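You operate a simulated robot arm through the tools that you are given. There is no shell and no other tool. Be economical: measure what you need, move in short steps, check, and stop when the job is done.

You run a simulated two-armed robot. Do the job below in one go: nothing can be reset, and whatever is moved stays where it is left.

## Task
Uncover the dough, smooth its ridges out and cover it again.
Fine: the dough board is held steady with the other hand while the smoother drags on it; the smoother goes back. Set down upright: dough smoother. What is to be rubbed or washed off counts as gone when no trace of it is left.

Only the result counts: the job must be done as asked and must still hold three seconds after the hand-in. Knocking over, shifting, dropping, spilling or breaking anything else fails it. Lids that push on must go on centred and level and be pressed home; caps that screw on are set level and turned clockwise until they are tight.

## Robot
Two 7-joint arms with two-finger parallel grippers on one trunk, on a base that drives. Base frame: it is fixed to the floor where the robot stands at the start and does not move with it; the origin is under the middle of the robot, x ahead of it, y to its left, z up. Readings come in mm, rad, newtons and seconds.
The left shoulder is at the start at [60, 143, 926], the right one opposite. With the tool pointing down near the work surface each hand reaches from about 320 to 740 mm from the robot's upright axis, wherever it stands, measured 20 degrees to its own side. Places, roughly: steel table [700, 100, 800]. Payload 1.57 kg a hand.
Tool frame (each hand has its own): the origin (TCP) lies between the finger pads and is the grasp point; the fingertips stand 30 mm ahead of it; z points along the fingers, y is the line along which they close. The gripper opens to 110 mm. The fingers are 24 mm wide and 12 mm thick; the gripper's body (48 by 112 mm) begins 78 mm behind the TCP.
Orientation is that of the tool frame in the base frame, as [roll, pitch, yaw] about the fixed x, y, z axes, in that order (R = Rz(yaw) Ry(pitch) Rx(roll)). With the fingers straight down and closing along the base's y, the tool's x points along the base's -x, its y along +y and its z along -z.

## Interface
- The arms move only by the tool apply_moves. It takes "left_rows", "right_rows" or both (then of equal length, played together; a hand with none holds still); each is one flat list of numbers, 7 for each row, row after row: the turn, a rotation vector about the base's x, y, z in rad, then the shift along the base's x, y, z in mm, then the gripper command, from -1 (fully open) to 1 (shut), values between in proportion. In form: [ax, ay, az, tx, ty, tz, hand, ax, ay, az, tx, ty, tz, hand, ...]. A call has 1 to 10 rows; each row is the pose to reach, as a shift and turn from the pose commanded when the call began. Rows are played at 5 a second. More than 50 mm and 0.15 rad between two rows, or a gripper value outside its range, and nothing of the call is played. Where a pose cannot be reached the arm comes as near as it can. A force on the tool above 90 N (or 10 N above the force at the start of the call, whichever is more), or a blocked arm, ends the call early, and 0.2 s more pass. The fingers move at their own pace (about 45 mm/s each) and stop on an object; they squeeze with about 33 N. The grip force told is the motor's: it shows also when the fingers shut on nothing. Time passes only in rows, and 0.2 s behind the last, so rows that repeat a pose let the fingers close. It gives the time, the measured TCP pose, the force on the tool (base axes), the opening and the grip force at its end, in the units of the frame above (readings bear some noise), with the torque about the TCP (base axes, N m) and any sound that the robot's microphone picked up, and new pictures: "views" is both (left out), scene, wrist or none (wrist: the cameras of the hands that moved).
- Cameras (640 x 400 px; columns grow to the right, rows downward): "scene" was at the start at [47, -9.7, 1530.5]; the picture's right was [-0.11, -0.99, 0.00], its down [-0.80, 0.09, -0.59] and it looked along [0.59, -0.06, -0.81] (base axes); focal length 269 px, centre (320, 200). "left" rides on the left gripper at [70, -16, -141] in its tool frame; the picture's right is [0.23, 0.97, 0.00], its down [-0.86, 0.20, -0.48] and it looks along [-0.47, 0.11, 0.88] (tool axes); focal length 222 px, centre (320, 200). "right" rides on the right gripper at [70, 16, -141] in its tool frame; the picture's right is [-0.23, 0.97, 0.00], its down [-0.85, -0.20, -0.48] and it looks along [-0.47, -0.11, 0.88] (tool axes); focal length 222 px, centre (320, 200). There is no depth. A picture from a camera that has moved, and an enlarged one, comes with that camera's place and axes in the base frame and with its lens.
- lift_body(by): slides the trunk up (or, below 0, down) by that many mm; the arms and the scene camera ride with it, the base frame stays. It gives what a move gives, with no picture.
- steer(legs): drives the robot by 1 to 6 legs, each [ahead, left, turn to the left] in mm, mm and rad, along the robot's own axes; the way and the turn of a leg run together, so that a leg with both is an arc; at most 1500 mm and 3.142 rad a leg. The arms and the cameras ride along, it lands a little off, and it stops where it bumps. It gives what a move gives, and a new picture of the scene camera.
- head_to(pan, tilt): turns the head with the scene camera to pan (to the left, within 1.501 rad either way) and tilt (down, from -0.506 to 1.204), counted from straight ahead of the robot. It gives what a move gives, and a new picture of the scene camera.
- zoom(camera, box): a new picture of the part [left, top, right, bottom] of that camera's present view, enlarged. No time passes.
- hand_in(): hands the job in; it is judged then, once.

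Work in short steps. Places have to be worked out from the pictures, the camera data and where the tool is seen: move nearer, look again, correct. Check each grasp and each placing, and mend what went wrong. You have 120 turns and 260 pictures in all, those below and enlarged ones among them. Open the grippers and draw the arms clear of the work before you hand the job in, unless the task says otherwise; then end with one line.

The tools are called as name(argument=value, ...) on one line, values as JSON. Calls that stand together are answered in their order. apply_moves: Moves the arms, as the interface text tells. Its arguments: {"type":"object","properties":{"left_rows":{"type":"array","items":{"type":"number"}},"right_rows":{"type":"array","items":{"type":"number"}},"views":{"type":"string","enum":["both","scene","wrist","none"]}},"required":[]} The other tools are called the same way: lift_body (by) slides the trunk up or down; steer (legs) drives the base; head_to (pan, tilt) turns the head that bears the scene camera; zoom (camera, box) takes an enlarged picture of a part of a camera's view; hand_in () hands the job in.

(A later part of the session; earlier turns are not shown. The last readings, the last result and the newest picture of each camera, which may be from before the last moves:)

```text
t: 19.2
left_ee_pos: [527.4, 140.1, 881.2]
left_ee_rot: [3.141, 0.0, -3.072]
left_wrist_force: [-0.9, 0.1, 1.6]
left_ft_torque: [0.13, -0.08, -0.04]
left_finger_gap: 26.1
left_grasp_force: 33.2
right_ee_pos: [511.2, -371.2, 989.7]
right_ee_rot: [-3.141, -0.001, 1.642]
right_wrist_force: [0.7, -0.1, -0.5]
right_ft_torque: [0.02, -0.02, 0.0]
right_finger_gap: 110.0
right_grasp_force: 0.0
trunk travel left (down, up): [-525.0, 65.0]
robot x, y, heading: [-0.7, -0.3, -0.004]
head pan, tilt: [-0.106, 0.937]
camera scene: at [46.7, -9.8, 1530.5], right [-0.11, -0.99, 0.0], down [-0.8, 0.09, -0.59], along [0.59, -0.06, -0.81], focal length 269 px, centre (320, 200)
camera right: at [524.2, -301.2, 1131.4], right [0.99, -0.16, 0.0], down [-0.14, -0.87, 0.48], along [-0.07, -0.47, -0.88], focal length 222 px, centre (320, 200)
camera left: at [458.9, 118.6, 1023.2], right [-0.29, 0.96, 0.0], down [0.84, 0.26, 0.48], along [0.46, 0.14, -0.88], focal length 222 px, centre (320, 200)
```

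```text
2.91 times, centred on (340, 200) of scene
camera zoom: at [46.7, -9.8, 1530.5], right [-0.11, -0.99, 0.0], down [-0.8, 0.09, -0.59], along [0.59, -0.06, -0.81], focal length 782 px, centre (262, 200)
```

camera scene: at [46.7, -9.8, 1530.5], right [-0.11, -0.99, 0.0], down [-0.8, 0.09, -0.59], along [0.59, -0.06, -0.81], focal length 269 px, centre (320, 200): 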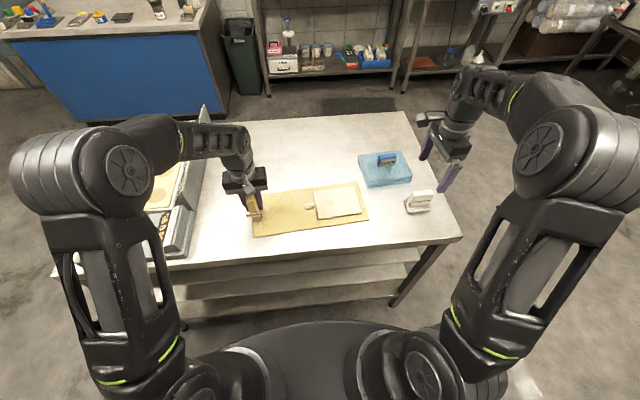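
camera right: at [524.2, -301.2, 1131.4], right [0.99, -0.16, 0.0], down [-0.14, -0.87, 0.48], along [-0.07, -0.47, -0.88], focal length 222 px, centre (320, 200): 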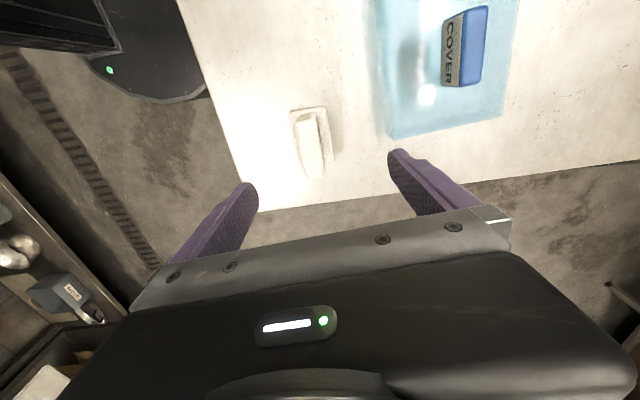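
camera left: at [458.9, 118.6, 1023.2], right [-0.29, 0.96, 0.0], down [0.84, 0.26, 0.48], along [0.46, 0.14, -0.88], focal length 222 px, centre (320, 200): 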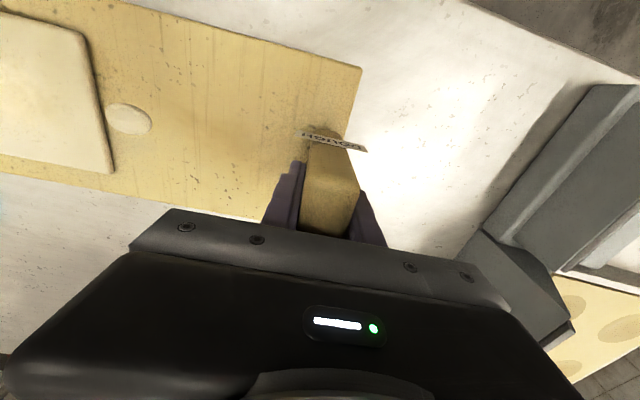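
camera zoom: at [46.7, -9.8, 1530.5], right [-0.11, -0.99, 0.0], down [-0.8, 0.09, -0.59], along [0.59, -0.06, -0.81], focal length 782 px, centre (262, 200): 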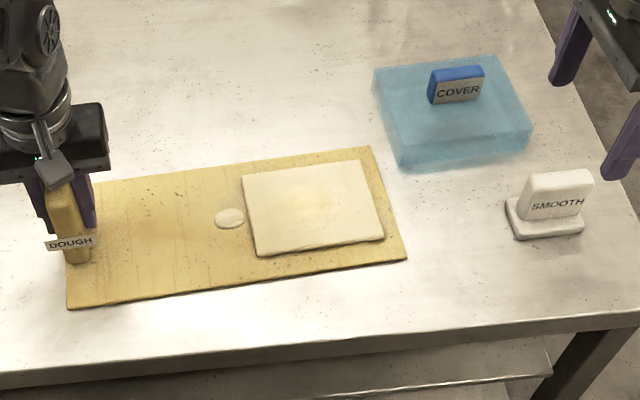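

The board is back in place. The smoother is near (504,-368), so I'll go closer to check its angle.

apply_moves(right_rows=[0, 0, -0.04, -7, 3, -30, -1, 0, 0, -0.04, -7, 3, -70, -1, 0, 0, -0.04, -7, 3, -70, -1], views="none")

zoom(camera="right", box=[220, 100, 420, 225])

zoom(camera="scene", box=[380, 140, 480, 230])

```text
t: 20.0
left_ee_pos: [527.1, 139.1, 881.8]
left_ee_rot: [-3.141, -0.001, -3.072]
left_wrist_force: [0.3, -1.3, 2.2]
left_ft_torque: [0.08, 0.02, -0.15]
left_finger_gap: 26.1
left_grasp_force: 32.9
right_ee_pos: [505.1, -368.2, 920.6]
right_ee_rot: [3.141, 0.001, 1.603]
right_wrist_force: [-0.1, -0.9, 0.4]
right_ft_torque: [0.02, 0.04, 0.03]
right_finger_gap: 110.0
right_grasp_force: 0.2
trunk travel left (down, up): [-525.0, 65.0]
robot x, y, heading: [3.5, -2.6, 0.0]
head pan, tilt: [-0.106, 0.937]
```

```text
3.20 times, centred on (320, 162) of right
camera zoom: at [519.6, -298.1, 1060.8], right [0.98, -0.2, 0.0], down [-0.17, -0.86, 0.48], along [-0.09, -0.47, -0.88], focal length 711 px, centre (320, 320)
```

zoom: 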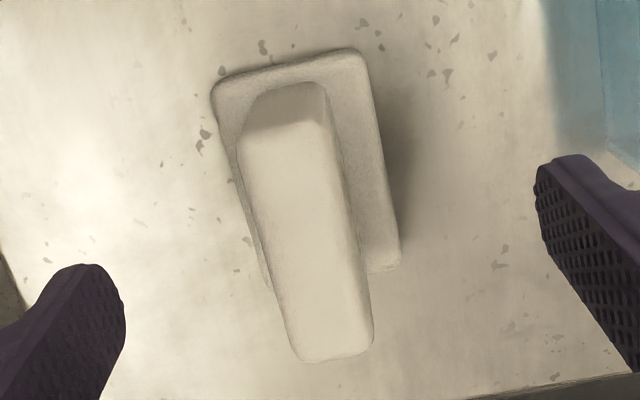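

```text
4.44 times, centred on (430, 185) of scene
camera zoom: at [46.9, -9.9, 1530.5], right [-0.11, -0.99, 0.0], down [-0.8, 0.09, -0.59], along [0.59, -0.06, -0.81], focal length 1195 px, centre (-169, 267)
```

zoom: 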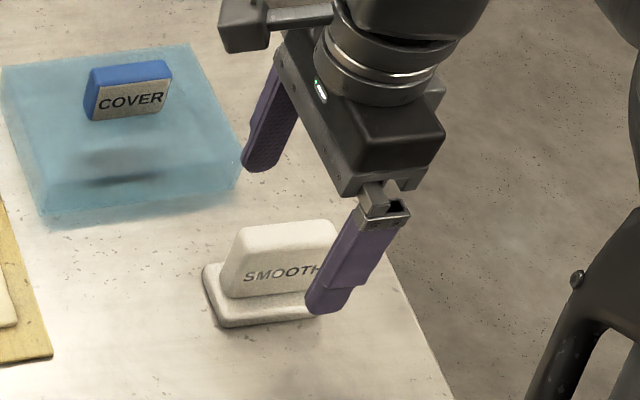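

The smoother is at about (501,-369), turned about 0.02 rad, with the handle along y. I'll go down to TCP z≈870 with the fingers partly closed.

apply_moves(right_rows=[0, 0, -0.01, -4, -1, -25, -0.5, 0, 0, -0.01, -4, -1, -45, -0.4, 0, 0, -0.01, -4, -1, -51, -0.2, 0, 0, -0.01, -4, -1, -51, 0.1, 0, 0, -0.01, -4, -1, -51, 0.3, 0, 0, -0.01, -4, -1, -51, 0.3], views="none")

zoom(camera="right", box=[220, 100, 420, 225])

zoom(camera="scene", box=[380, 140, 480, 230])

```text
t: 21.4
left_ee_pos: [527.2, 140.1, 880.9]
left_ee_rot: [-3.141, -0.001, -3.071]
left_wrist_force: [0.3, -1.1, 0.6]
left_ft_torque: [-0.01, -0.05, -0.09]
left_finger_gap: 26.1
left_grasp_force: 33.3
right_ee_pos: [501.2, -370.0, 868.8]
right_ee_rot: [-3.141, -0.001, 1.592]
right_wrist_force: [0.0, -0.1, 1.0]
right_ft_torque: [-0.03, 0.02, 0.0]
right_finger_gap: 38.6
right_grasp_force: 0.1
trunk travel left (down, up): [-525.0, 65.0]
robot x, y, heading: [1.4, 0.0, -0.0]
head pan, tilt: [-0.106, 0.937]
```

```text
3.20 times, centred on (320, 162) of right
camera zoom: at [516.4, -299.6, 1010.2], right [0.98, -0.21, 0.0], down [-0.18, -0.86, 0.48], along [-0.1, -0.47, -0.88], focal length 711 px, centre (320, 320)
```

zoom: 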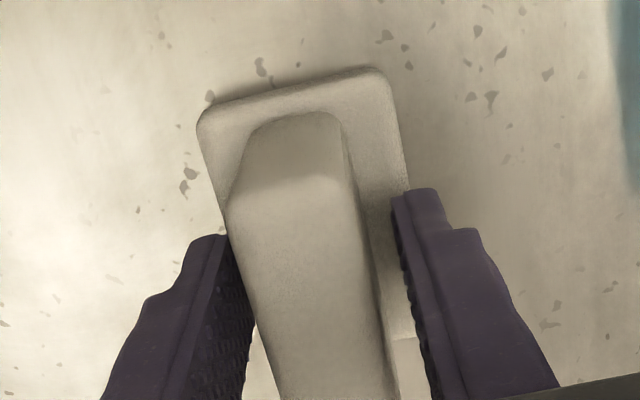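

```text
4.44 times, centred on (430, 185) of scene
camera zoom: at [46.9, -9.8, 1530.5], right [-0.11, -0.99, 0.0], down [-0.8, 0.09, -0.59], along [0.59, -0.06, -0.81], focal length 1195 px, centre (-169, 267)
```

zoom: 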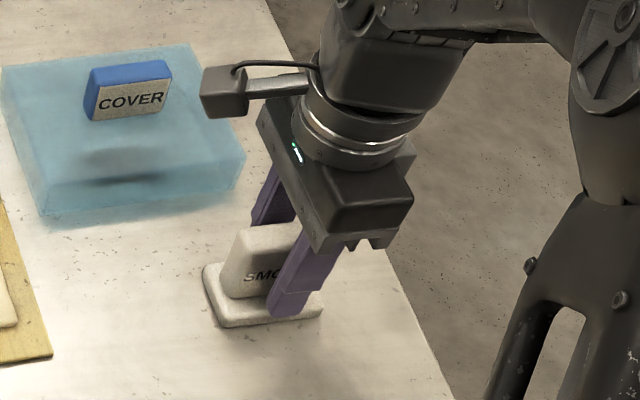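

The front finger is nearer the handle than the rear one, so I'll shift -3 mm in x and close.

apply_moves(right_rows=[0, 0, 0, -3, 0, 0, 0.3, 0, 0, 0, -3, 0, 0, 0.45, 0, 0, 0, -3, 0, 0, 0.6, 0, 0, 0, -3, 0, 0, 1, 0, 0, 0, -3, 0, 0, 1, 0, 0, 0, -3, 0, 0, 1], views="none")

zoom(camera="right", box=[220, 100, 420, 225])

zoom(camera="scene", box=[380, 140, 480, 230])

```text
t: 22.8
left_ee_pos: [527.1, 140.1, 881.0]
left_ee_rot: [-3.141, 0.0, -3.071]
left_wrist_force: [-0.7, -1.4, 0.9]
left_ft_torque: [0.09, -0.08, -0.07]
left_finger_gap: 26.1
left_grasp_force: 33.4
right_ee_pos: [498.5, -369.6, 869.3]
right_ee_rot: [3.141, 0.0, 1.59]
right_wrist_force: [1.4, -0.6, 4.5]
right_ft_torque: [-0.05, 0.02, 0.02]
right_finger_gap: 23.6
right_grasp_force: 33.0
trunk travel left (down, up): [-525.0, 65.0]
robot x, y, heading: [-1.3, -0.2, -0.0]
head pan, tilt: [-0.106, 0.937]
```

```text
3.20 times, centred on (320, 162) of right
camera zoom: at [513.5, -299.5, 1010.6], right [0.98, -0.21, 0.0], down [-0.18, -0.86, 0.48], along [-0.1, -0.47, -0.88], focal length 711 px, centre (320, 320)
```

zoom: 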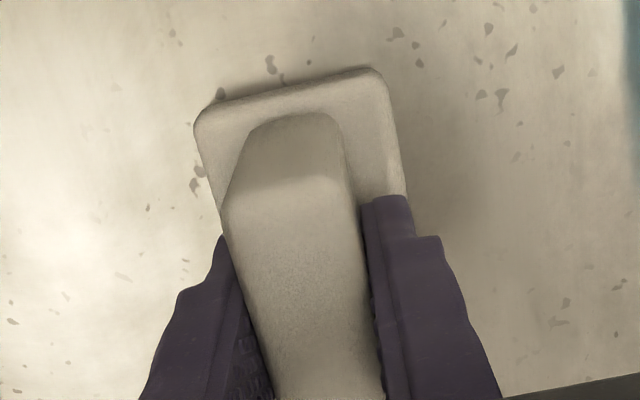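

```text
4.44 times, centred on (430, 185) of scene
camera zoom: at [46.9, -9.7, 1530.5], right [-0.11, -0.99, 0.0], down [-0.8, 0.09, -0.59], along [0.59, -0.06, -0.81], focal length 1195 px, centre (-169, 267)
```

zoom: 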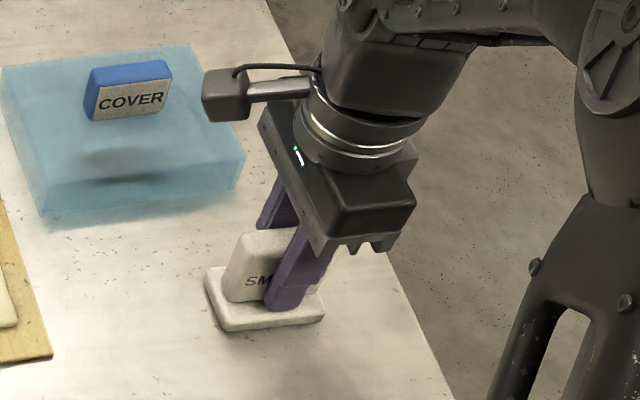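

The smoother is held at 23.6 mm. I'll lift it and carry it over the dough, turning 0.05 to match the board.

apply_moves(right_rows=[0, 0, 0, 0, 0, 20, 1, 0, 0, 0, 0, 0, 60, 1, 0, 0, 0.01, 8, 40, 80, 1, 0, 0, 0.02, 15, 85, 80, 1, 0, 0, 0.03, 22, 130, 80, 1, 0, 0, 0.04, 28, 175, 80, 1, 0, 0, 0.05, 35, 220, 80, 1, 0, 0, 0.05, 41, 259, 75, 1, 0, 0, 0.05, 41, 259, 50, 1, 0, 0, 0.05, 41, 259, 50, 1])

zoom(camera="scene", box=[230, 140, 450, 260])

```text
t: 25.0
left_ee_pos: [527.2, 138.9, 881.9]
left_ee_rot: [3.141, 0.001, -3.072]
left_wrist_force: [0.3, -1.0, 2.1]
left_ft_torque: [0.05, 0.34, -0.12]
left_finger_gap: 25.8
left_grasp_force: 33.3
right_ee_pos: [538.9, -110.3, 919.2]
right_ee_rot: [-3.142, 0.001, 1.642]
right_wrist_force: [0.9, -0.6, -1.2]
right_ft_torque: [-0.01, 0.03, 0.0]
right_finger_gap: 23.8
right_grasp_force: 32.8
trunk travel left (down, up): [-525.0, 65.0]
robot x, y, heading: [1.6, -1.1, 0.001]
head pan, tilt: [-0.106, 0.937]
camera scene: at [47.1, -9.7, 1530.5], right [-0.11, -0.99, 0.0], down [-0.8, 0.09, -0.59], along [0.59, -0.06, -0.81], focal length 269 px, centre (320, 200)
camera right: at [551.0, -40.4, 1060.4], right [0.99, -0.16, 0.0], down [-0.14, -0.87, 0.48], along [-0.08, -0.47, -0.88], focal length 222 px, centre (320, 200)
```

scene: 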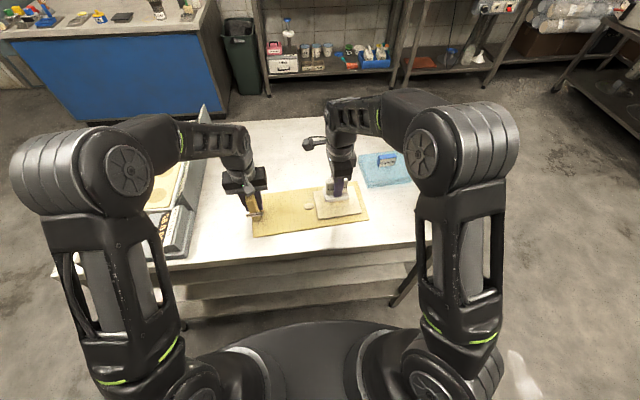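
right: 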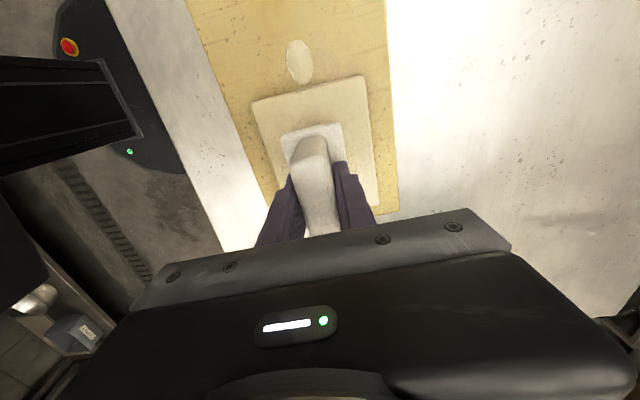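

```text
2.91 times, centred on (340, 200) of scene
camera zoom: at [47.1, -9.7, 1530.5], right [-0.11, -0.99, 0.0], down [-0.8, 0.09, -0.59], along [0.59, -0.06, -0.81], focal length 782 px, centre (262, 200)
```

zoom: 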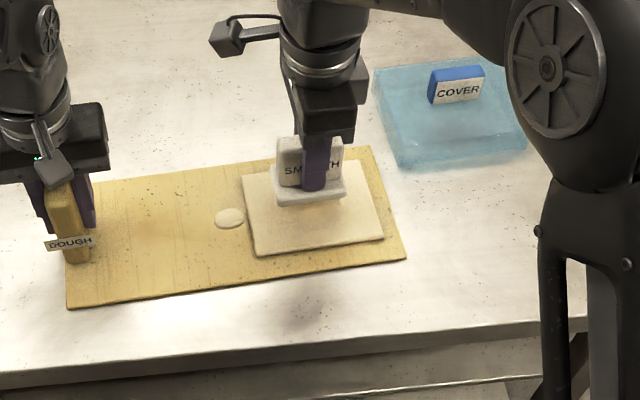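

Over the dough centre now; I'll lower in 4 mm steps to find contact.

apply_moves(right_rows=[0, 0, 0, 0, 0, -10, 1, 0, 0, 0, 0, 0, -16, 1, 0, 0, 0, 0, 0, -20, 1, 0, 0, 0, 0, 0, -24, 1, 0, 0, 0, 0, 0, -27, 1, 0, 0, 0, 0, 0, -30, 1, 0, 0, 0, 0, 0, -32, 1], views="none")

zoom(camera="scene", box=[280, 140, 390, 240])

```text
t: 26.6
left_ee_pos: [526.3, 140.7, 880.7]
left_ee_rot: [3.142, 0.0, -3.071]
left_wrist_force: [0.3, -1.0, 3.6]
left_ft_torque: [-0.04, 0.25, -0.1]
left_finger_gap: 25.4
left_grasp_force: 33.1
right_ee_pos: [537.2, -109.9, 887.4]
right_ee_rot: [3.141, -0.001, 1.643]
right_wrist_force: [-0.3, 0.6, -2.0]
right_ft_torque: [-0.04, 0.01, -0.03]
right_finger_gap: 23.5
right_grasp_force: 32.6
trunk travel left (down, up): [-525.0, 65.0]
robot x, y, heading: [-3.1, 1.6, 0.0]
head pan, tilt: [-0.106, 0.937]
```

```text
4.00 times, centred on (335, 190) of scene
camera zoom: at [47.0, -9.7, 1530.5], right [-0.11, -0.99, 0.0], down [-0.8, 0.09, -0.59], along [0.59, -0.06, -0.81], focal length 1076 px, centre (260, 240)
```

zoom: 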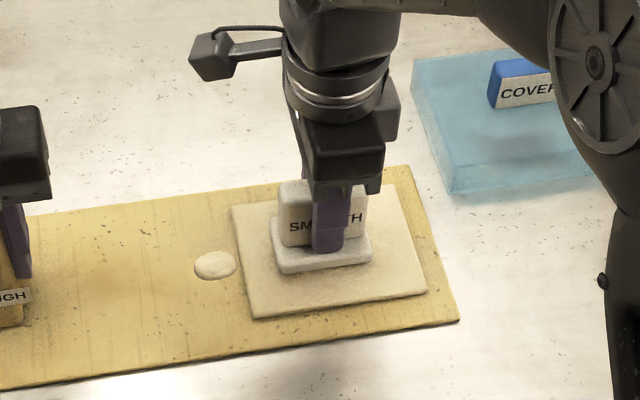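

No contact yet at 887, so I continue down.

apply_moves(right_rows=[0, 0, 0, 0, 0, -2, 1, 0, 0, 0, 0, 0, -4, 1, 0, 0, 0, 0, 0, -6, 1, 0, 0, 0, 0, 0, -8, 1, 0, 0, 0, 0, 0, -10, 1, 0, 0, 0, 0, 0, -10, 1], views="none")

zoom(camera="scene", box=[280, 140, 390, 240])

```text
t: 28.0
left_ee_pos: [525.0, 140.6, 881.6]
left_ee_rot: [-3.141, 0.0, -3.072]
left_wrist_force: [6.6, -5.0, -18.3]
left_ft_torque: [0.87, 0.43, 0.93]
left_finger_gap: 25.9
left_grasp_force: 32.6
right_ee_pos: [538.3, -108.8, 878.9]
right_ee_rot: [3.136, -0.002, 1.639]
right_wrist_force: [-12.8, -0.8, 53.7]
right_ft_torque: [0.13, 0.88, 0.07]
right_finger_gap: 23.7
right_grasp_force: 32.6
trunk travel left (down, up): [-525.0, 65.0]
robot x, y, heading: [2.2, -3.9, 0.002]
head pan, tilt: [-0.106, 0.937]
```

```text
4.00 times, centred on (335, 190) of scene
camera zoom: at [43.7, -9.0, 1530.8], right [-0.11, -0.99, 0.0], down [-0.8, 0.09, -0.59], along [0.59, -0.06, -0.8], focal length 1076 px, centre (260, 240)
```

zoom: 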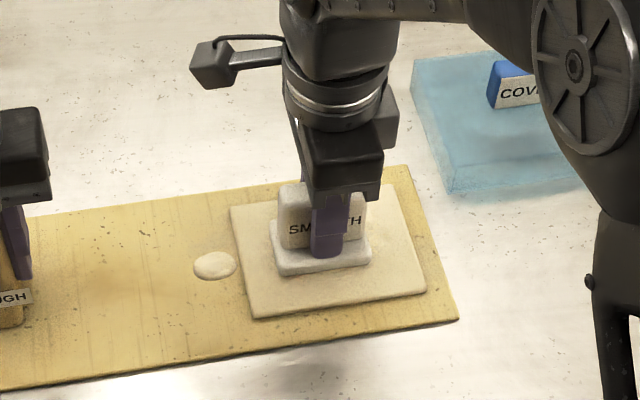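

Contact made with 54 N at z≈878. I'll ease up 2 mm and make the first strokes along the middle lane.

apply_moves(right_rows=[0, 0, 0, 0, 0, 2, 1, 0, 0, 0, -0.6, 8, 2, 1, 0, 0, 0, -1.2, 17, 2, 1, 0, 0, 0, -1.7, 24, 2, 1, 0, 0, 0, -1, 14, 2, 1, 0, 0, 0, 0, 2, 2, 1, 0, 0, 0, 0.7, -10, 2, 1, 0, 0, 0, 1.5, -21, 2, 1, 0, 0, 0, 2.1, -30, 2, 1, 0, 0, 0, 2.1, -30, 2, 1], views="none")

zoom(camera="scene", box=[230, 140, 450, 260])

```text
t: 30.2
left_ee_pos: [526.1, 137.7, 882.0]
left_ee_rot: [-3.138, 0.003, -3.075]
left_wrist_force: [1.5, -32.6, -13.5]
left_ft_torque: [2.28, -0.09, 0.28]
left_finger_gap: 26.2
left_grasp_force: 33.2
right_ee_pos: [540.9, -137.4, 880.1]
right_ee_rot: [3.138, -0.004, 1.644]
right_wrist_force: [-2.1, 25.6, 34.6]
right_ft_torque: [0.08, 0.25, -0.13]
right_finger_gap: 23.6
right_grasp_force: 32.5
trunk travel left (down, up): [-525.0, 65.0]
robot x, y, heading: [-1.3, 2.0, 0.0]
head pan, tilt: [-0.106, 0.937]
```

```text
2.91 times, centred on (340, 200) of scene
camera zoom: at [45.8, -9.8, 1530.6], right [-0.11, -0.99, 0.0], down [-0.8, 0.09, -0.59], along [0.59, -0.06, -0.81], focal length 782 px, centre (262, 200)
```

zoom: 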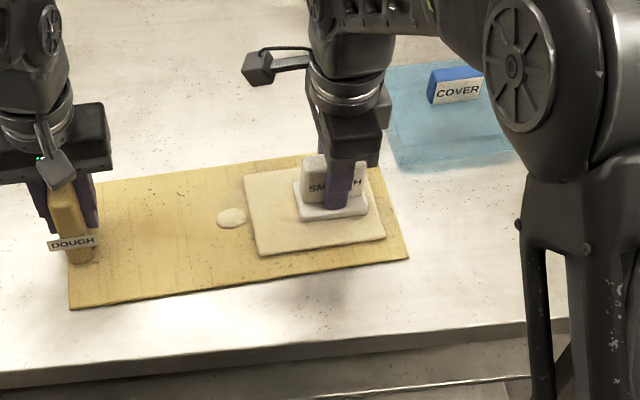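

Friction is about 26 N at 35 N press, so I'll lighten by 1 mm and do the near lane.

apply_moves(right_rows=[0, 0, 0, 0, 0, 1, 1, 0, 0, 0, -12, 0, 1, 1, 0, 0, 0, -24, 0, 1, 1, 0, 0, 0, -25, 13, 1, 1, 0, 0, 0, -26, 26, 1, 1, 0, 0, 0, -27, 40, 1, 1, 0, 0, 0, -28, 53, 1, 1, 0, 0, 0, -28, 53, 1, 1], views="none")

zoom(camera="scene", box=[230, 140, 450, 260])

```text
t: 32.0
left_ee_pos: [526.5, 138.8, 881.5]
left_ee_rot: [-3.14, 0.001, -3.07]
left_wrist_force: [-2.6, 5.6, 7.6]
left_ft_torque: [0.66, -0.03, -0.49]
left_finger_gap: 25.9
left_grasp_force: 33.0
right_ee_pos: [511.1, -85.2, 880.5]
right_ee_rot: [3.141, 0.0, 1.645]
right_wrist_force: [0.3, -1.4, 0.2]
right_ft_torque: [-0.17, -0.08, 0.07]
right_finger_gap: 23.6
right_grasp_force: 33.1
trunk travel left (down, up): [-525.0, 65.0]
robot x, y, heading: [-3.5, 0.7, -0.003]
head pan, tilt: [-0.106, 0.937]
```

```text
2.91 times, centred on (340, 200) of scene
camera zoom: at [46.1, -9.0, 1530.4], right [-0.11, -0.99, 0.0], down [-0.8, 0.09, -0.59], along [0.59, -0.06, -0.81], focal length 782 px, centre (262, 200)
```

zoom: 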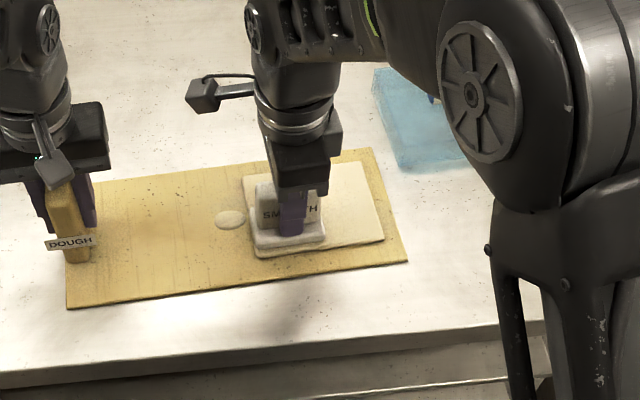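

The press vanished at the end of that lane. I'll go 0.8 mm lower and retrace the near lane, then cross to the far lane.

apply_moves(right_rows=[0, 0, 0, 0, 0, -0.8, 1, 0, 0, 0, 1, -13, -0.8, 1, 0, 0, 0, 2, -26, -0.8, 1, 0, 0, 0, 3, -40, -0.8, 1, 0, 0, 0, 4, -53, -0.8, 1, 0, 0, 0, 16, -53, -0.8, 1, 0, 0, 0, 28, -53, -0.8, 1, 0, 0, 0, 40, -53, -0.8, 1, 0, 0, 0, 52, -53, -0.8, 1, 0, 0, 0, 52, -53, -0.8, 1], views="none")

zoom(camera="scene", box=[230, 140, 450, 260])

```text
t: 34.2
left_ee_pos: [526.5, 141.1, 881.4]
left_ee_rot: [3.141, 0.002, -3.07]
left_wrist_force: [5.0, 3.2, 0.2]
left_ft_torque: [-0.07, 0.23, 1.09]
left_finger_gap: 27.6
left_grasp_force: 32.8
right_ee_pos: [564.0, -140.8, 880.3]
right_ee_rot: [3.14, 0.001, 1.641]
right_wrist_force: [-11.0, -2.1, 13.0]
right_ft_torque: [0.14, 0.39, 0.18]
right_finger_gap: 23.4
right_grasp_force: 32.6
trunk travel left (down, up): [-525.0, 65.0]
robot x, y, heading: [1.9, 0.1, 0.0]
head pan, tilt: [-0.106, 0.937]
```

```text
2.91 times, centred on (340, 200) of scene
camera zoom: at [45.2, -9.1, 1530.6], right [-0.11, -0.99, 0.0], down [-0.8, 0.09, -0.59], along [0.59, -0.06, -0.81], focal length 782 px, centre (262, 200)
```

zoom: 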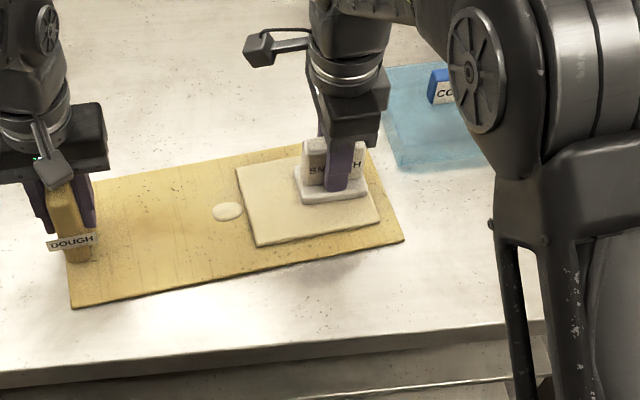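

The cross-drag in x swivelled the board about the post (gap now 27.6). I'll lift the smoother off and see how the board sits, and I won't drag in x again.

apply_moves(right_rows=[0, 0, 0, 0, 0, 5, 1, 0, 0, 0, 0, -20, 60, 1, 0, 0, 0, 0, -60, 90, 1, 0, 0, 0, 0, -110, 100, 1, 0, 0, 0, 0, -130, 100, 1], views="none")

zoom(camera="scene", box=[230, 140, 450, 260])

zoom(camera="left", box=[0, 0, 400, 250])

```text
refused: row 2 steps farther than a row can; nothing moved
```

```text
2.91 times, centred on (340, 200) of scene
camera zoom: at [45.2, -9.1, 1530.6], right [-0.11, -0.99, 0.0], down [-0.8, 0.09, -0.59], along [0.59, -0.06, -0.81], focal length 782 px, centre (262, 200)
```

zoom: 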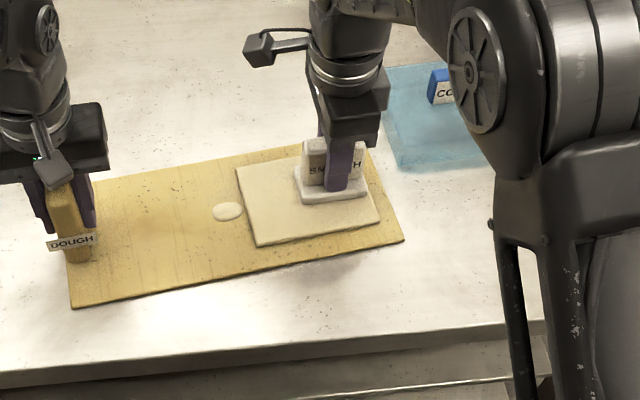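

```text
1.60 times, centred on (200, 125) of left
camera zoom: at [458.1, 119.8, 1023.6], right [-0.3, 0.96, 0.0], down [0.84, 0.26, 0.48], along [0.46, 0.14, -0.88], focal length 355 px, centre (512, 320)
```

zoom: 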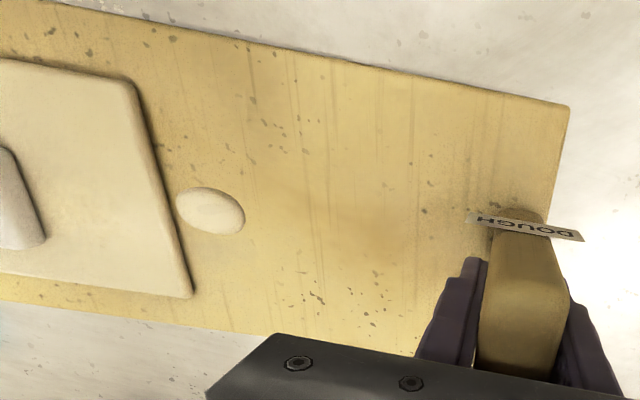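

I'll use the contact to bring the board back: drag −x about 18 mm and look.

apply_moves(right_rows=[0, 0, 0, -6, 0, 0, 1, 0, 0, 0, -12, 0, 0, 1, 0, 0, 0, -18, 0, 0, 1, 0, 0, 0, -18, 0, 0, 1], views="none")

zoom(camera="scene", box=[230, 140, 450, 260])

```text
t: 35.2
left_ee_pos: [526.7, 139.7, 881.0]
left_ee_rot: [3.14, 0.001, -3.072]
left_wrist_force: [-1.2, 3.0, 6.2]
left_ft_torque: [-0.02, 0.12, 0.5]
left_finger_gap: 25.8
left_grasp_force: 33.1
right_ee_pos: [548.3, -139.1, 880.2]
right_ee_rot: [3.137, 0.001, 1.644]
right_wrist_force: [5.5, -3.1, 10.5]
right_ft_torque: [-0.23, 0.05, 0.03]
right_finger_gap: 23.5
right_grasp_force: 33.0
trunk travel left (down, up): [-525.0, 65.0]
robot x, y, heading: [-0.5, -2.3, 0.006]
head pan, tilt: [-0.106, 0.937]
```

```text
2.91 times, centred on (340, 200) of scene
camera zoom: at [46.1, -9.5, 1530.6], right [-0.11, -0.99, 0.0], down [-0.8, 0.09, -0.59], along [0.59, -0.06, -0.81], focal length 782 px, centre (262, 200)
```

zoom: 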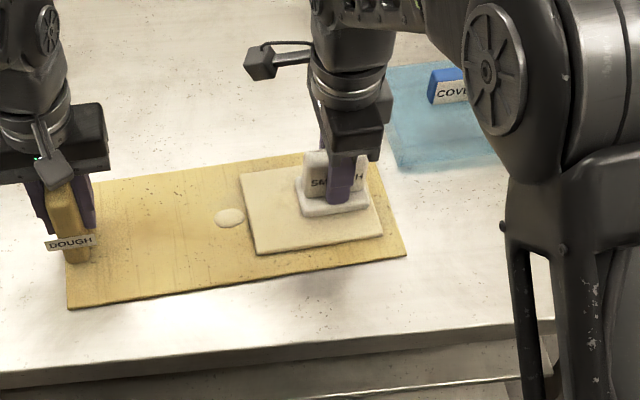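

Nearly restored (about 4 px to go). I'll drag −5 mm more, then lift and back off to the right to inspect.

apply_moves(right_rows=[0, 0, 0, -5, 0, 0, 1, 0, 0, 0, -7, 0, 0, 1, 0, 0, 0, -7, 0, 10, 1, 0, 0, 0, -7, -5, 50, 1, 0, 0, 0, -7, -35, 85, 1, 0, 0, 0, -7, -80, 85, 1, 0, 0, 0, -7, -80, 85, 1], views="none")

zoom(camera="scene", box=[230, 140, 450, 260])

zoom(camera="right", box=[160, 0, 480, 200])

```text
t: 36.8
left_ee_pos: [527.2, 140.0, 880.8]
left_ee_rot: [-3.141, 0.0, -3.072]
left_wrist_force: [-1.8, -0.4, 7.7]
left_ft_torque: [-0.01, 0.18, -0.08]
left_finger_gap: 25.8
left_grasp_force: 33.1
right_ee_pos: [538.9, -220.6, 965.1]
right_ee_rot: [3.14, 0.0, 1.643]
right_wrist_force: [0.0, 0.0, -2.0]
right_ft_torque: [0.01, 0.0, 0.03]
right_finger_gap: 23.5
right_grasp_force: 33.2
trunk travel left (down, up): [-525.0, 65.0]
robot x, y, heading: [1.2, -3.2, -0.001]
head pan, tilt: [-0.106, 0.937]
```

```text
2.91 times, centred on (340, 200) of scene
camera zoom: at [46.2, -9.9, 1530.5], right [-0.11, -0.99, 0.0], down [-0.8, 0.09, -0.59], along [0.59, -0.06, -0.81], focal length 782 px, centre (262, 200)
```

zoom: 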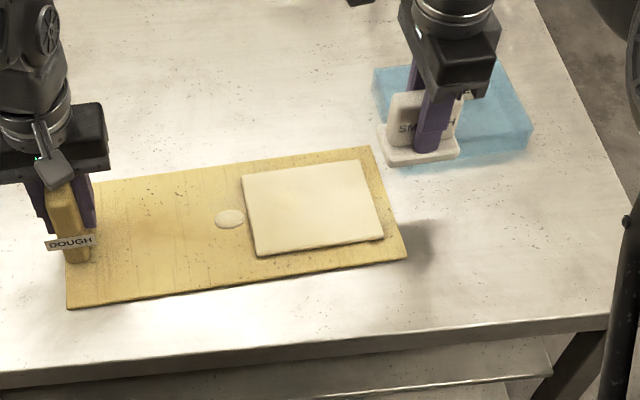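

```text
2.00 times, centred on (320, 100) of right
camera zoom: at [551.1, -149.9, 1106.2], right [0.99, -0.16, 0.0], down [-0.14, -0.87, 0.48], along [-0.07, -0.47, -0.88], focal length 444 px, centre (320, 400)
```

zoom: 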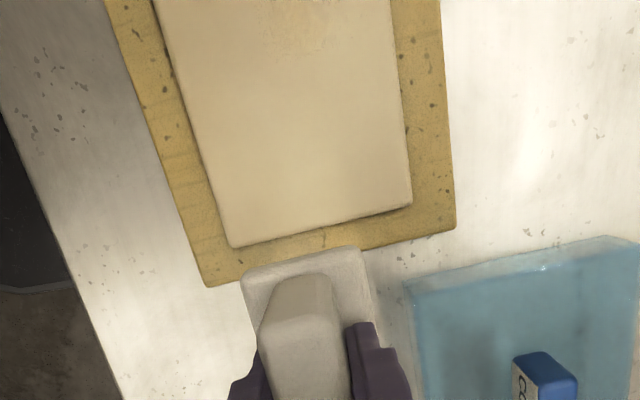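

The board is back in its place and most of the patch is smooth. I'll zoom in for remnants.

zoom(camera="scene", box=[300, 180, 370, 235])

zoom(camera="right", box=[220, 0, 380, 100])

zoom(camera="left", box=[0, 0, 200, 200])

```text
7.27 times, centred on (335, 208) of scene
camera zoom: at [46.2, -9.9, 1530.5], right [-0.11, -0.99, 0.0], down [-0.8, 0.09, -0.59], along [0.59, -0.06, -0.81], focal length 1956 px, centre (211, 146)
```

zoom: 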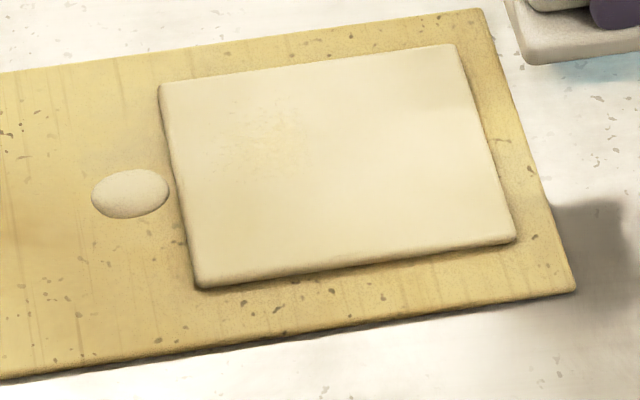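

```text
4.00 times, centred on (300, 50) of right
camera zoom: at [551.1, -149.9, 1106.2], right [0.99, -0.16, 0.0], down [-0.14, -0.87, 0.48], along [-0.07, -0.47, -0.88], focal length 888 px, centre (400, 800)
```

zoom: 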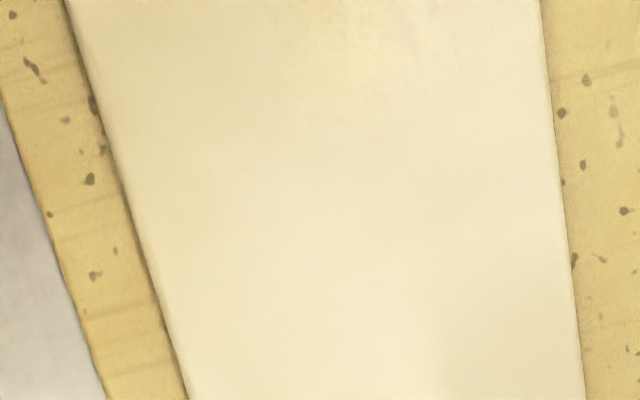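

```text
2.00 times, centred on (100, 100) of left
camera zoom: at [458.7, 118.7, 1023.4], right [-0.29, 0.96, 0.0], down [0.84, 0.26, 0.48], along [0.46, 0.14, -0.88], focal length 444 px, centre (760, 400)
```

zoom: 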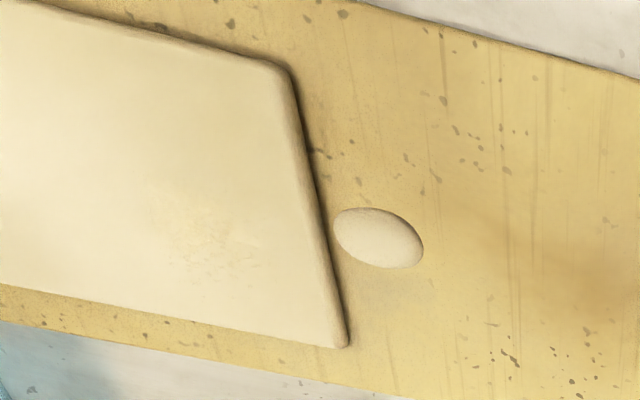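

Remnants are left at about x 538–578, y −64…−108. I'll return over the far-left area and stroke there along y only.

apply_moves(right_rows=[0, 0, 0, 8, 40, 0, 1, 0, 0, 0, 16, 80, 0, 1, 0, 0, 0, 22, 112, -30, 1, 0, 0, 0, 22, 112, -65, 1, 0, 0, 0, 22, 112, -80, 1, 0, 0, 0, 22, 112, -83, 1, 0, 0, 0, 22, 112, -83, 1], views="none")

apply_moves(right_rows=[0, 0, 0, 0, 0, -2.2, 1, 0, 0, 0, -0.7, 10, -2.2, 1, 0, 0, 0, -1.5, 21, -2.2, 1, 0, 0, 0, -0.7, 10, -2.2, 1, 0, 0, 0, 0, 0, -2.2, 1, 0, 0, 0, 0.7, -10, -2.2, 1, 0, 0, 0, 0, 0, -2.2, 1, 0, 0, 0, -0.7, 10, -2.2, 1, 0, 0, 0, -1.5, 21, -2.2, 1, 0, 0, 0, -1.5, 21, -2.2, 1], views="none")

zoom(camera="scene", box=[230, 140, 450, 260])

```text
t: 38.4
left_ee_pos: [527.0, 140.2, 880.2]
left_ee_rot: [-3.141, -0.001, -3.073]
left_wrist_force: [-1.3, -1.6, 5.6]
left_ft_torque: [0.03, -0.19, -0.34]
left_finger_gap: 26.0
left_grasp_force: 32.9
right_ee_pos: [562.1, -107.0, 880.6]
right_ee_rot: [3.141, -0.002, 1.644]
right_wrist_force: [0.1, 0.6, -1.2]
right_ft_torque: [0.03, 0.01, -0.01]
right_finger_gap: 23.4
right_grasp_force: 32.8
trunk travel left (down, up): [-525.0, 65.0]
robot x, y, heading: [2.6, -2.1, 0.001]
head pan, tilt: [-0.106, 0.937]
```

```text
t: 40.6
left_ee_pos: [525.8, 143.7, 881.5]
left_ee_rot: [3.137, 0.0, -3.067]
left_wrist_force: [-1.6, 24.7, -0.6]
left_ft_torque: [-1.91, 0.43, -0.05]
left_finger_gap: 26.4
left_grasp_force: 33.1
right_ee_pos: [559.9, -87.5, 879.3]
right_ee_rot: [3.14, 0.003, 1.64]
right_wrist_force: [2.8, -23.8, 27.2]
right_ft_torque: [0.03, 0.11, 0.06]
right_finger_gap: 23.6
right_grasp_force: 33.0
trunk travel left (down, up): [-525.0, 65.0]
robot x, y, heading: [-1.1, 1.8, -0.001]
head pan, tilt: [-0.106, 0.937]
```

```text
2.91 times, centred on (340, 200) of scene
camera zoom: at [44.9, -8.6, 1530.7], right [-0.11, -0.99, 0.0], down [-0.8, 0.08, -0.59], along [0.59, -0.06, -0.8], focal length 782 px, centre (262, 200)
```

zoom: 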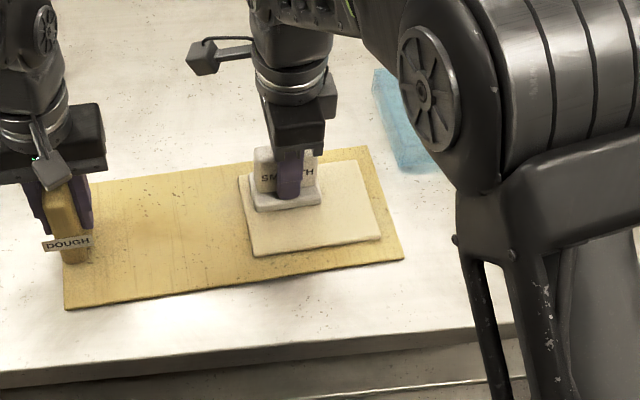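

Next I'll lift slightly, step −18 mm in x, and stroke again to cover the seam between lanes.

apply_moves(right_rows=[0, 0, 0, 0, 0, 8, 1, 0, 0, 0, -18, 0, 8, 1, 0, 0, 0, -18, 0, 2, 1, 0, 0, 0, -18, 0, 0.3, 1, 0, 0, 0, -17, -10, 0.3, 1, 0, 0, 0, -16, -22, 0.3, 1, 0, 0, 0, -17, -10, 0.3, 1, 0, 0, 0, -18, 0, 0.3, 1, 0, 0, 0, -18, 0, 0.3, 1], views="none")

apply_moves(right_rows=[0, 0, 0, 0, -2, 15, 1, 0, 0, 0, 0, -10, 50, 1, 0, 0, 0, 0, -45, 84, 1, 0, 0, 0, 0, -90, 84, 1, 0, 0, 0, 0, -133, 84, 1, 0, 0, 0, 0, -133, 84, 1], views="none")

zoom(camera="scene", box=[300, 180, 370, 235])

zoom(camera="left", box=[0, 0, 200, 200])

zoom(camera="right", box=[180, 0, 420, 150])

```text
t: 42.6
left_ee_pos: [526.0, 143.0, 882.0]
left_ee_rot: [3.139, 0.0, -3.068]
left_wrist_force: [0.4, 17.3, 0.6]
left_ft_torque: [-1.83, -0.26, 0.02]
left_finger_gap: 25.9
left_grasp_force: 33.6
right_ee_pos: [542.6, -87.8, 881.0]
right_ee_rot: [3.137, 0.003, 1.641]
right_wrist_force: [1.5, -19.9, 21.8]
right_ft_torque: [-0.11, 0.16, 0.15]
right_finger_gap: 23.3
right_grasp_force: 33.2
trunk travel left (down, up): [-525.0, 65.0]
robot x, y, heading: [0.8, 0.7, 0.004]
head pan, tilt: [-0.106, 0.937]
```

```text
t: 44.0
left_ee_pos: [527.1, 140.5, 881.7]
left_ee_rot: [-3.14, 0.0, -3.07]
left_wrist_force: [0.0, -2.1, 6.3]
left_ft_torque: [-0.43, 0.15, -0.11]
left_finger_gap: 25.5
left_grasp_force: 32.8
right_ee_pos: [541.8, -219.4, 962.8]
right_ee_rot: [-3.14, 0.0, 1.642]
right_wrist_force: [-0.4, 0.7, -0.4]
right_ft_torque: [0.0, -0.01, -0.01]
right_finger_gap: 23.5
right_grasp_force: 32.8
trunk travel left (down, up): [-525.0, 65.0]
robot x, y, heading: [3.5, -2.8, 0.002]
head pan, tilt: [-0.106, 0.937]
```

```text
7.27 times, centred on (335, 208) of scene
camera zoom: at [46.5, -10.0, 1530.5], right [-0.11, -0.99, 0.0], down [-0.8, 0.09, -0.59], along [0.59, -0.06, -0.81], focal length 1956 px, centre (211, 146)
```

zoom: 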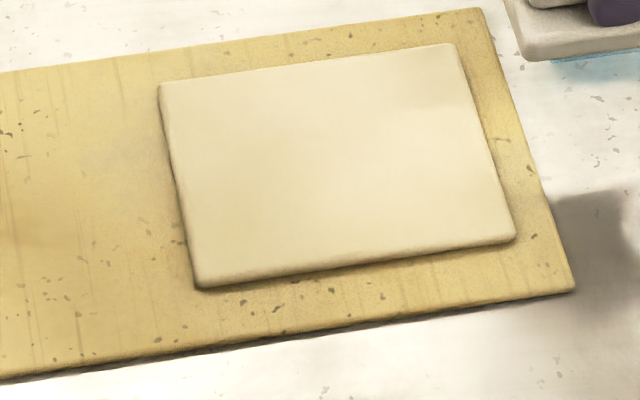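

```text
2.00 times, centred on (100, 100) of left
camera zoom: at [459.0, 118.9, 1023.5], right [-0.29, 0.96, 0.0], down [0.84, 0.26, 0.48], along [0.46, 0.14, -0.88], focal length 444 px, centre (760, 400)
```

zoom: 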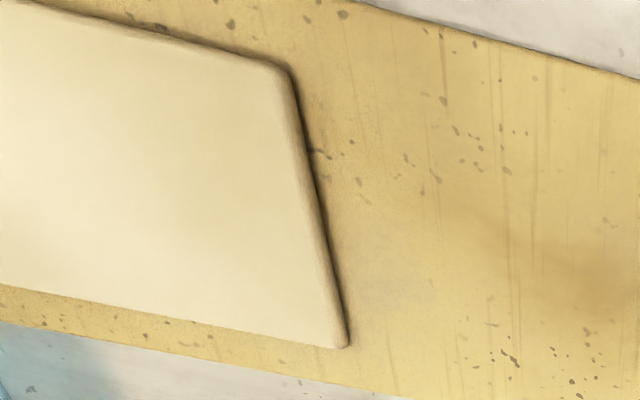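

```text
2.67 times, centred on (300, 75) of right
camera zoom: at [554.2, -150.0, 1104.8], right [0.99, -0.16, 0.0], down [-0.14, -0.87, 0.48], along [-0.07, -0.47, -0.88], focal length 592 px, centre (373, 533)
```

zoom: 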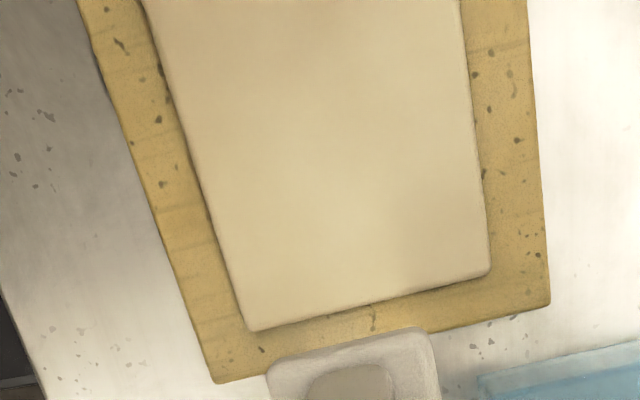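

All ridges are gone and the white marker blob has vanished with them. Now the smoother goes back to (500,-370), with the −0.05 rad turn undone.

apply_moves(right_rows=[0, 0, -0.01, -15, -35, 0, 1, 0, 0, -0.02, -30, -70, 0, 1, 0, 0, -0.03, -41.5, -110, 0, 1, 0, 0, -0.05, -41.5, -149.5, 0, 1, 0, 0, -0.05, -41.5, -149.5, -35, 1, 0, 0, -0.05, -41.5, -149.5, -65, 1, 0, 0, -0.05, -41.5, -149.5, -83, 1, 0, 0, -0.05, -41.5, -149.5, -90, 1, 0, 0, -0.05, -41.5, -149.5, -90, 1], views="none")

zoom(camera="scene", box=[380, 140, 480, 230])

```text
t: 46.0
left_ee_pos: [526.8, 140.8, 880.4]
left_ee_rot: [-3.141, 0.001, -3.07]
left_wrist_force: [0.2, 1.2, 8.1]
left_ft_torque: [-0.1, -0.19, 0.14]
left_finger_gap: 25.8
left_grasp_force: 33.0
right_ee_pos: [501.0, -370.1, 872.9]
right_ee_rot: [3.141, 0.001, 1.591]
right_wrist_force: [-0.1, 1.1, -1.0]
right_ft_torque: [0.01, 0.04, 0.01]
right_finger_gap: 23.4
right_grasp_force: 33.2
trunk travel left (down, up): [-525.0, 65.0]
robot x, y, heading: [3.3, 2.5, 0.001]
head pan, tilt: [-0.106, 0.937]
```

```text
4.44 times, centred on (430, 185) of scene
camera zoom: at [46.3, -9.8, 1530.5], right [-0.11, -0.99, 0.0], down [-0.8, 0.09, -0.59], along [0.59, -0.06, -0.81], focal length 1195 px, centre (-169, 267)
```

zoom: 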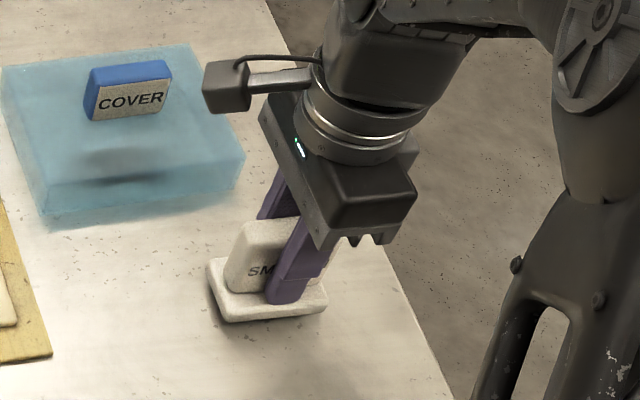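

It's a few mm off its original spot. I'll shift +3 mm in y and −1.5 mm in x, then lower to contact.

apply_moves(right_rows=[0, 0, 0, -1.5, 3, 0, 1, 0, 0, 0, -1.5, 3, -2, 1, 0, 0, 0, -1.5, 3, -4, 1, 0, 0, 0, -1.5, 3, -5, 1, 0, 0, 0, -1.5, 3, -5, 1], views="none")

zoom(camera="scene", box=[380, 140, 480, 230])

```text
t: 47.2
left_ee_pos: [527.8, 139.0, 881.5]
left_ee_rot: [-3.141, 0.0, -3.072]
left_wrist_force: [-0.9, 0.1, 8.4]
left_ft_torque: [-0.04, -0.17, -0.02]
left_finger_gap: 25.7
left_grasp_force: 32.8
right_ee_pos: [498.8, -366.4, 868.2]
right_ee_rot: [3.14, 0.0, 1.593]
right_wrist_force: [0.4, 0.1, -1.5]
right_ft_torque: [0.01, 0.0, -0.02]
right_finger_gap: 23.8
right_grasp_force: 32.4
trunk travel left (down, up): [-525.0, 65.0]
robot x, y, heading: [2.1, 4.7, 0.002]
head pan, tilt: [-0.106, 0.937]
```

```text
4.44 times, centred on (430, 185) of scene
camera zoom: at [46.4, -9.7, 1530.5], right [-0.11, -0.99, 0.0], down [-0.8, 0.09, -0.59], along [0.59, -0.06, -0.81], focal length 1195 px, centre (-169, 267)
```

zoom: 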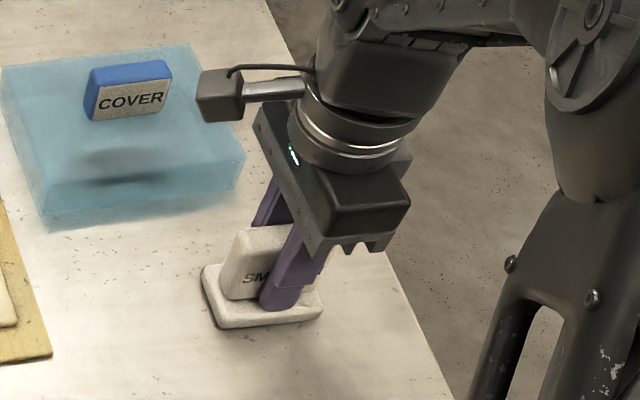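

Now it matches the original position, and there's no contact force yet. I'll ease it down until it touches.

apply_moves(right_rows=[0, 0, 0, 0, 0, -1, 1, 0, 0, 0, 0, 0, -2, 1, 0, 0, 0, 0, 0, -2, 1], views="none")

```text
t: 48.0
left_ee_pos: [527.1, 141.0, 880.9]
left_ee_rot: [-3.141, 0.0, -3.071]
left_wrist_force: [-1.0, 1.8, 8.4]
left_ft_torque: [-0.03, -0.07, -0.06]
left_finger_gap: 25.9
left_grasp_force: 32.7
right_ee_pos: [499.0, -366.4, 866.1]
right_ee_rot: [3.141, 0.001, 1.593]
right_wrist_force: [0.2, 0.4, -0.8]
right_ft_torque: [0.01, -0.02, -0.01]
right_finger_gap: 23.6
right_grasp_force: 32.4
trunk travel left (down, up): [-525.0, 65.0]
robot x, y, heading: [2.0, -1.6, -0.004]
head pan, tilt: [-0.106, 0.937]
```

Still none, so the smoother probably slid up a little in the grip while pressing. I'll keep going down.

apply_moves(right_rows=[0, 0, 0, 0, 0, -1, 1, 0, 0, 0, 0, 0, -2, 1, 0, 0, 0, 0, 0, -3, 1, 0, 0, 0, 0, 0, -3, 1], views="none")

zoom(camera="scene", box=[410, 170, 450, 220])

```text
t: 49.0
left_ee_pos: [525.2, 140.6, 881.7]
left_ee_rot: [3.141, 0.001, -3.073]
left_wrist_force: [0.4, -0.9, 0.9]
left_ft_torque: [0.5, -0.18, -0.07]
left_finger_gap: 26.1
left_grasp_force: 33.2
right_ee_pos: [499.3, -365.7, 865.9]
right_ee_rot: [3.137, 0.001, 1.591]
right_wrist_force: [-2.9, -1.3, 29.5]
right_ft_torque: [0.39, 0.66, 0.04]
right_finger_gap: 23.7
right_grasp_force: 33.3
trunk travel left (down, up): [-525.0, 65.0]
robot x, y, heading: [-0.5, 1.5, -0.001]
head pan, tilt: [-0.106, 0.937]
```

```text
8.00 times, centred on (430, 195) of scene
camera zoom: at [44.7, -8.3, 1530.8], right [-0.11, -0.99, 0.0], down [-0.8, 0.09, -0.59], along [0.59, -0.06, -0.8], focal length 2151 px, centre (-560, 240)
```

zoom: 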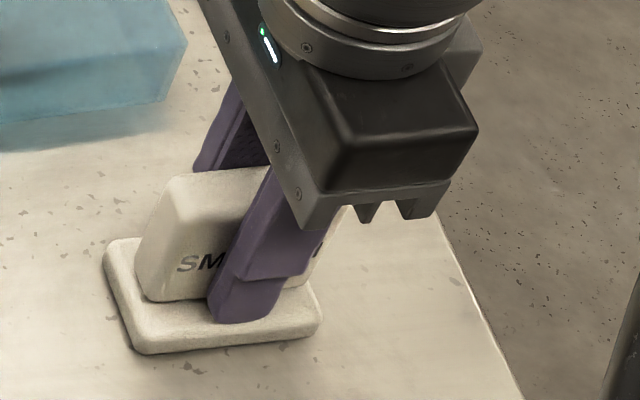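

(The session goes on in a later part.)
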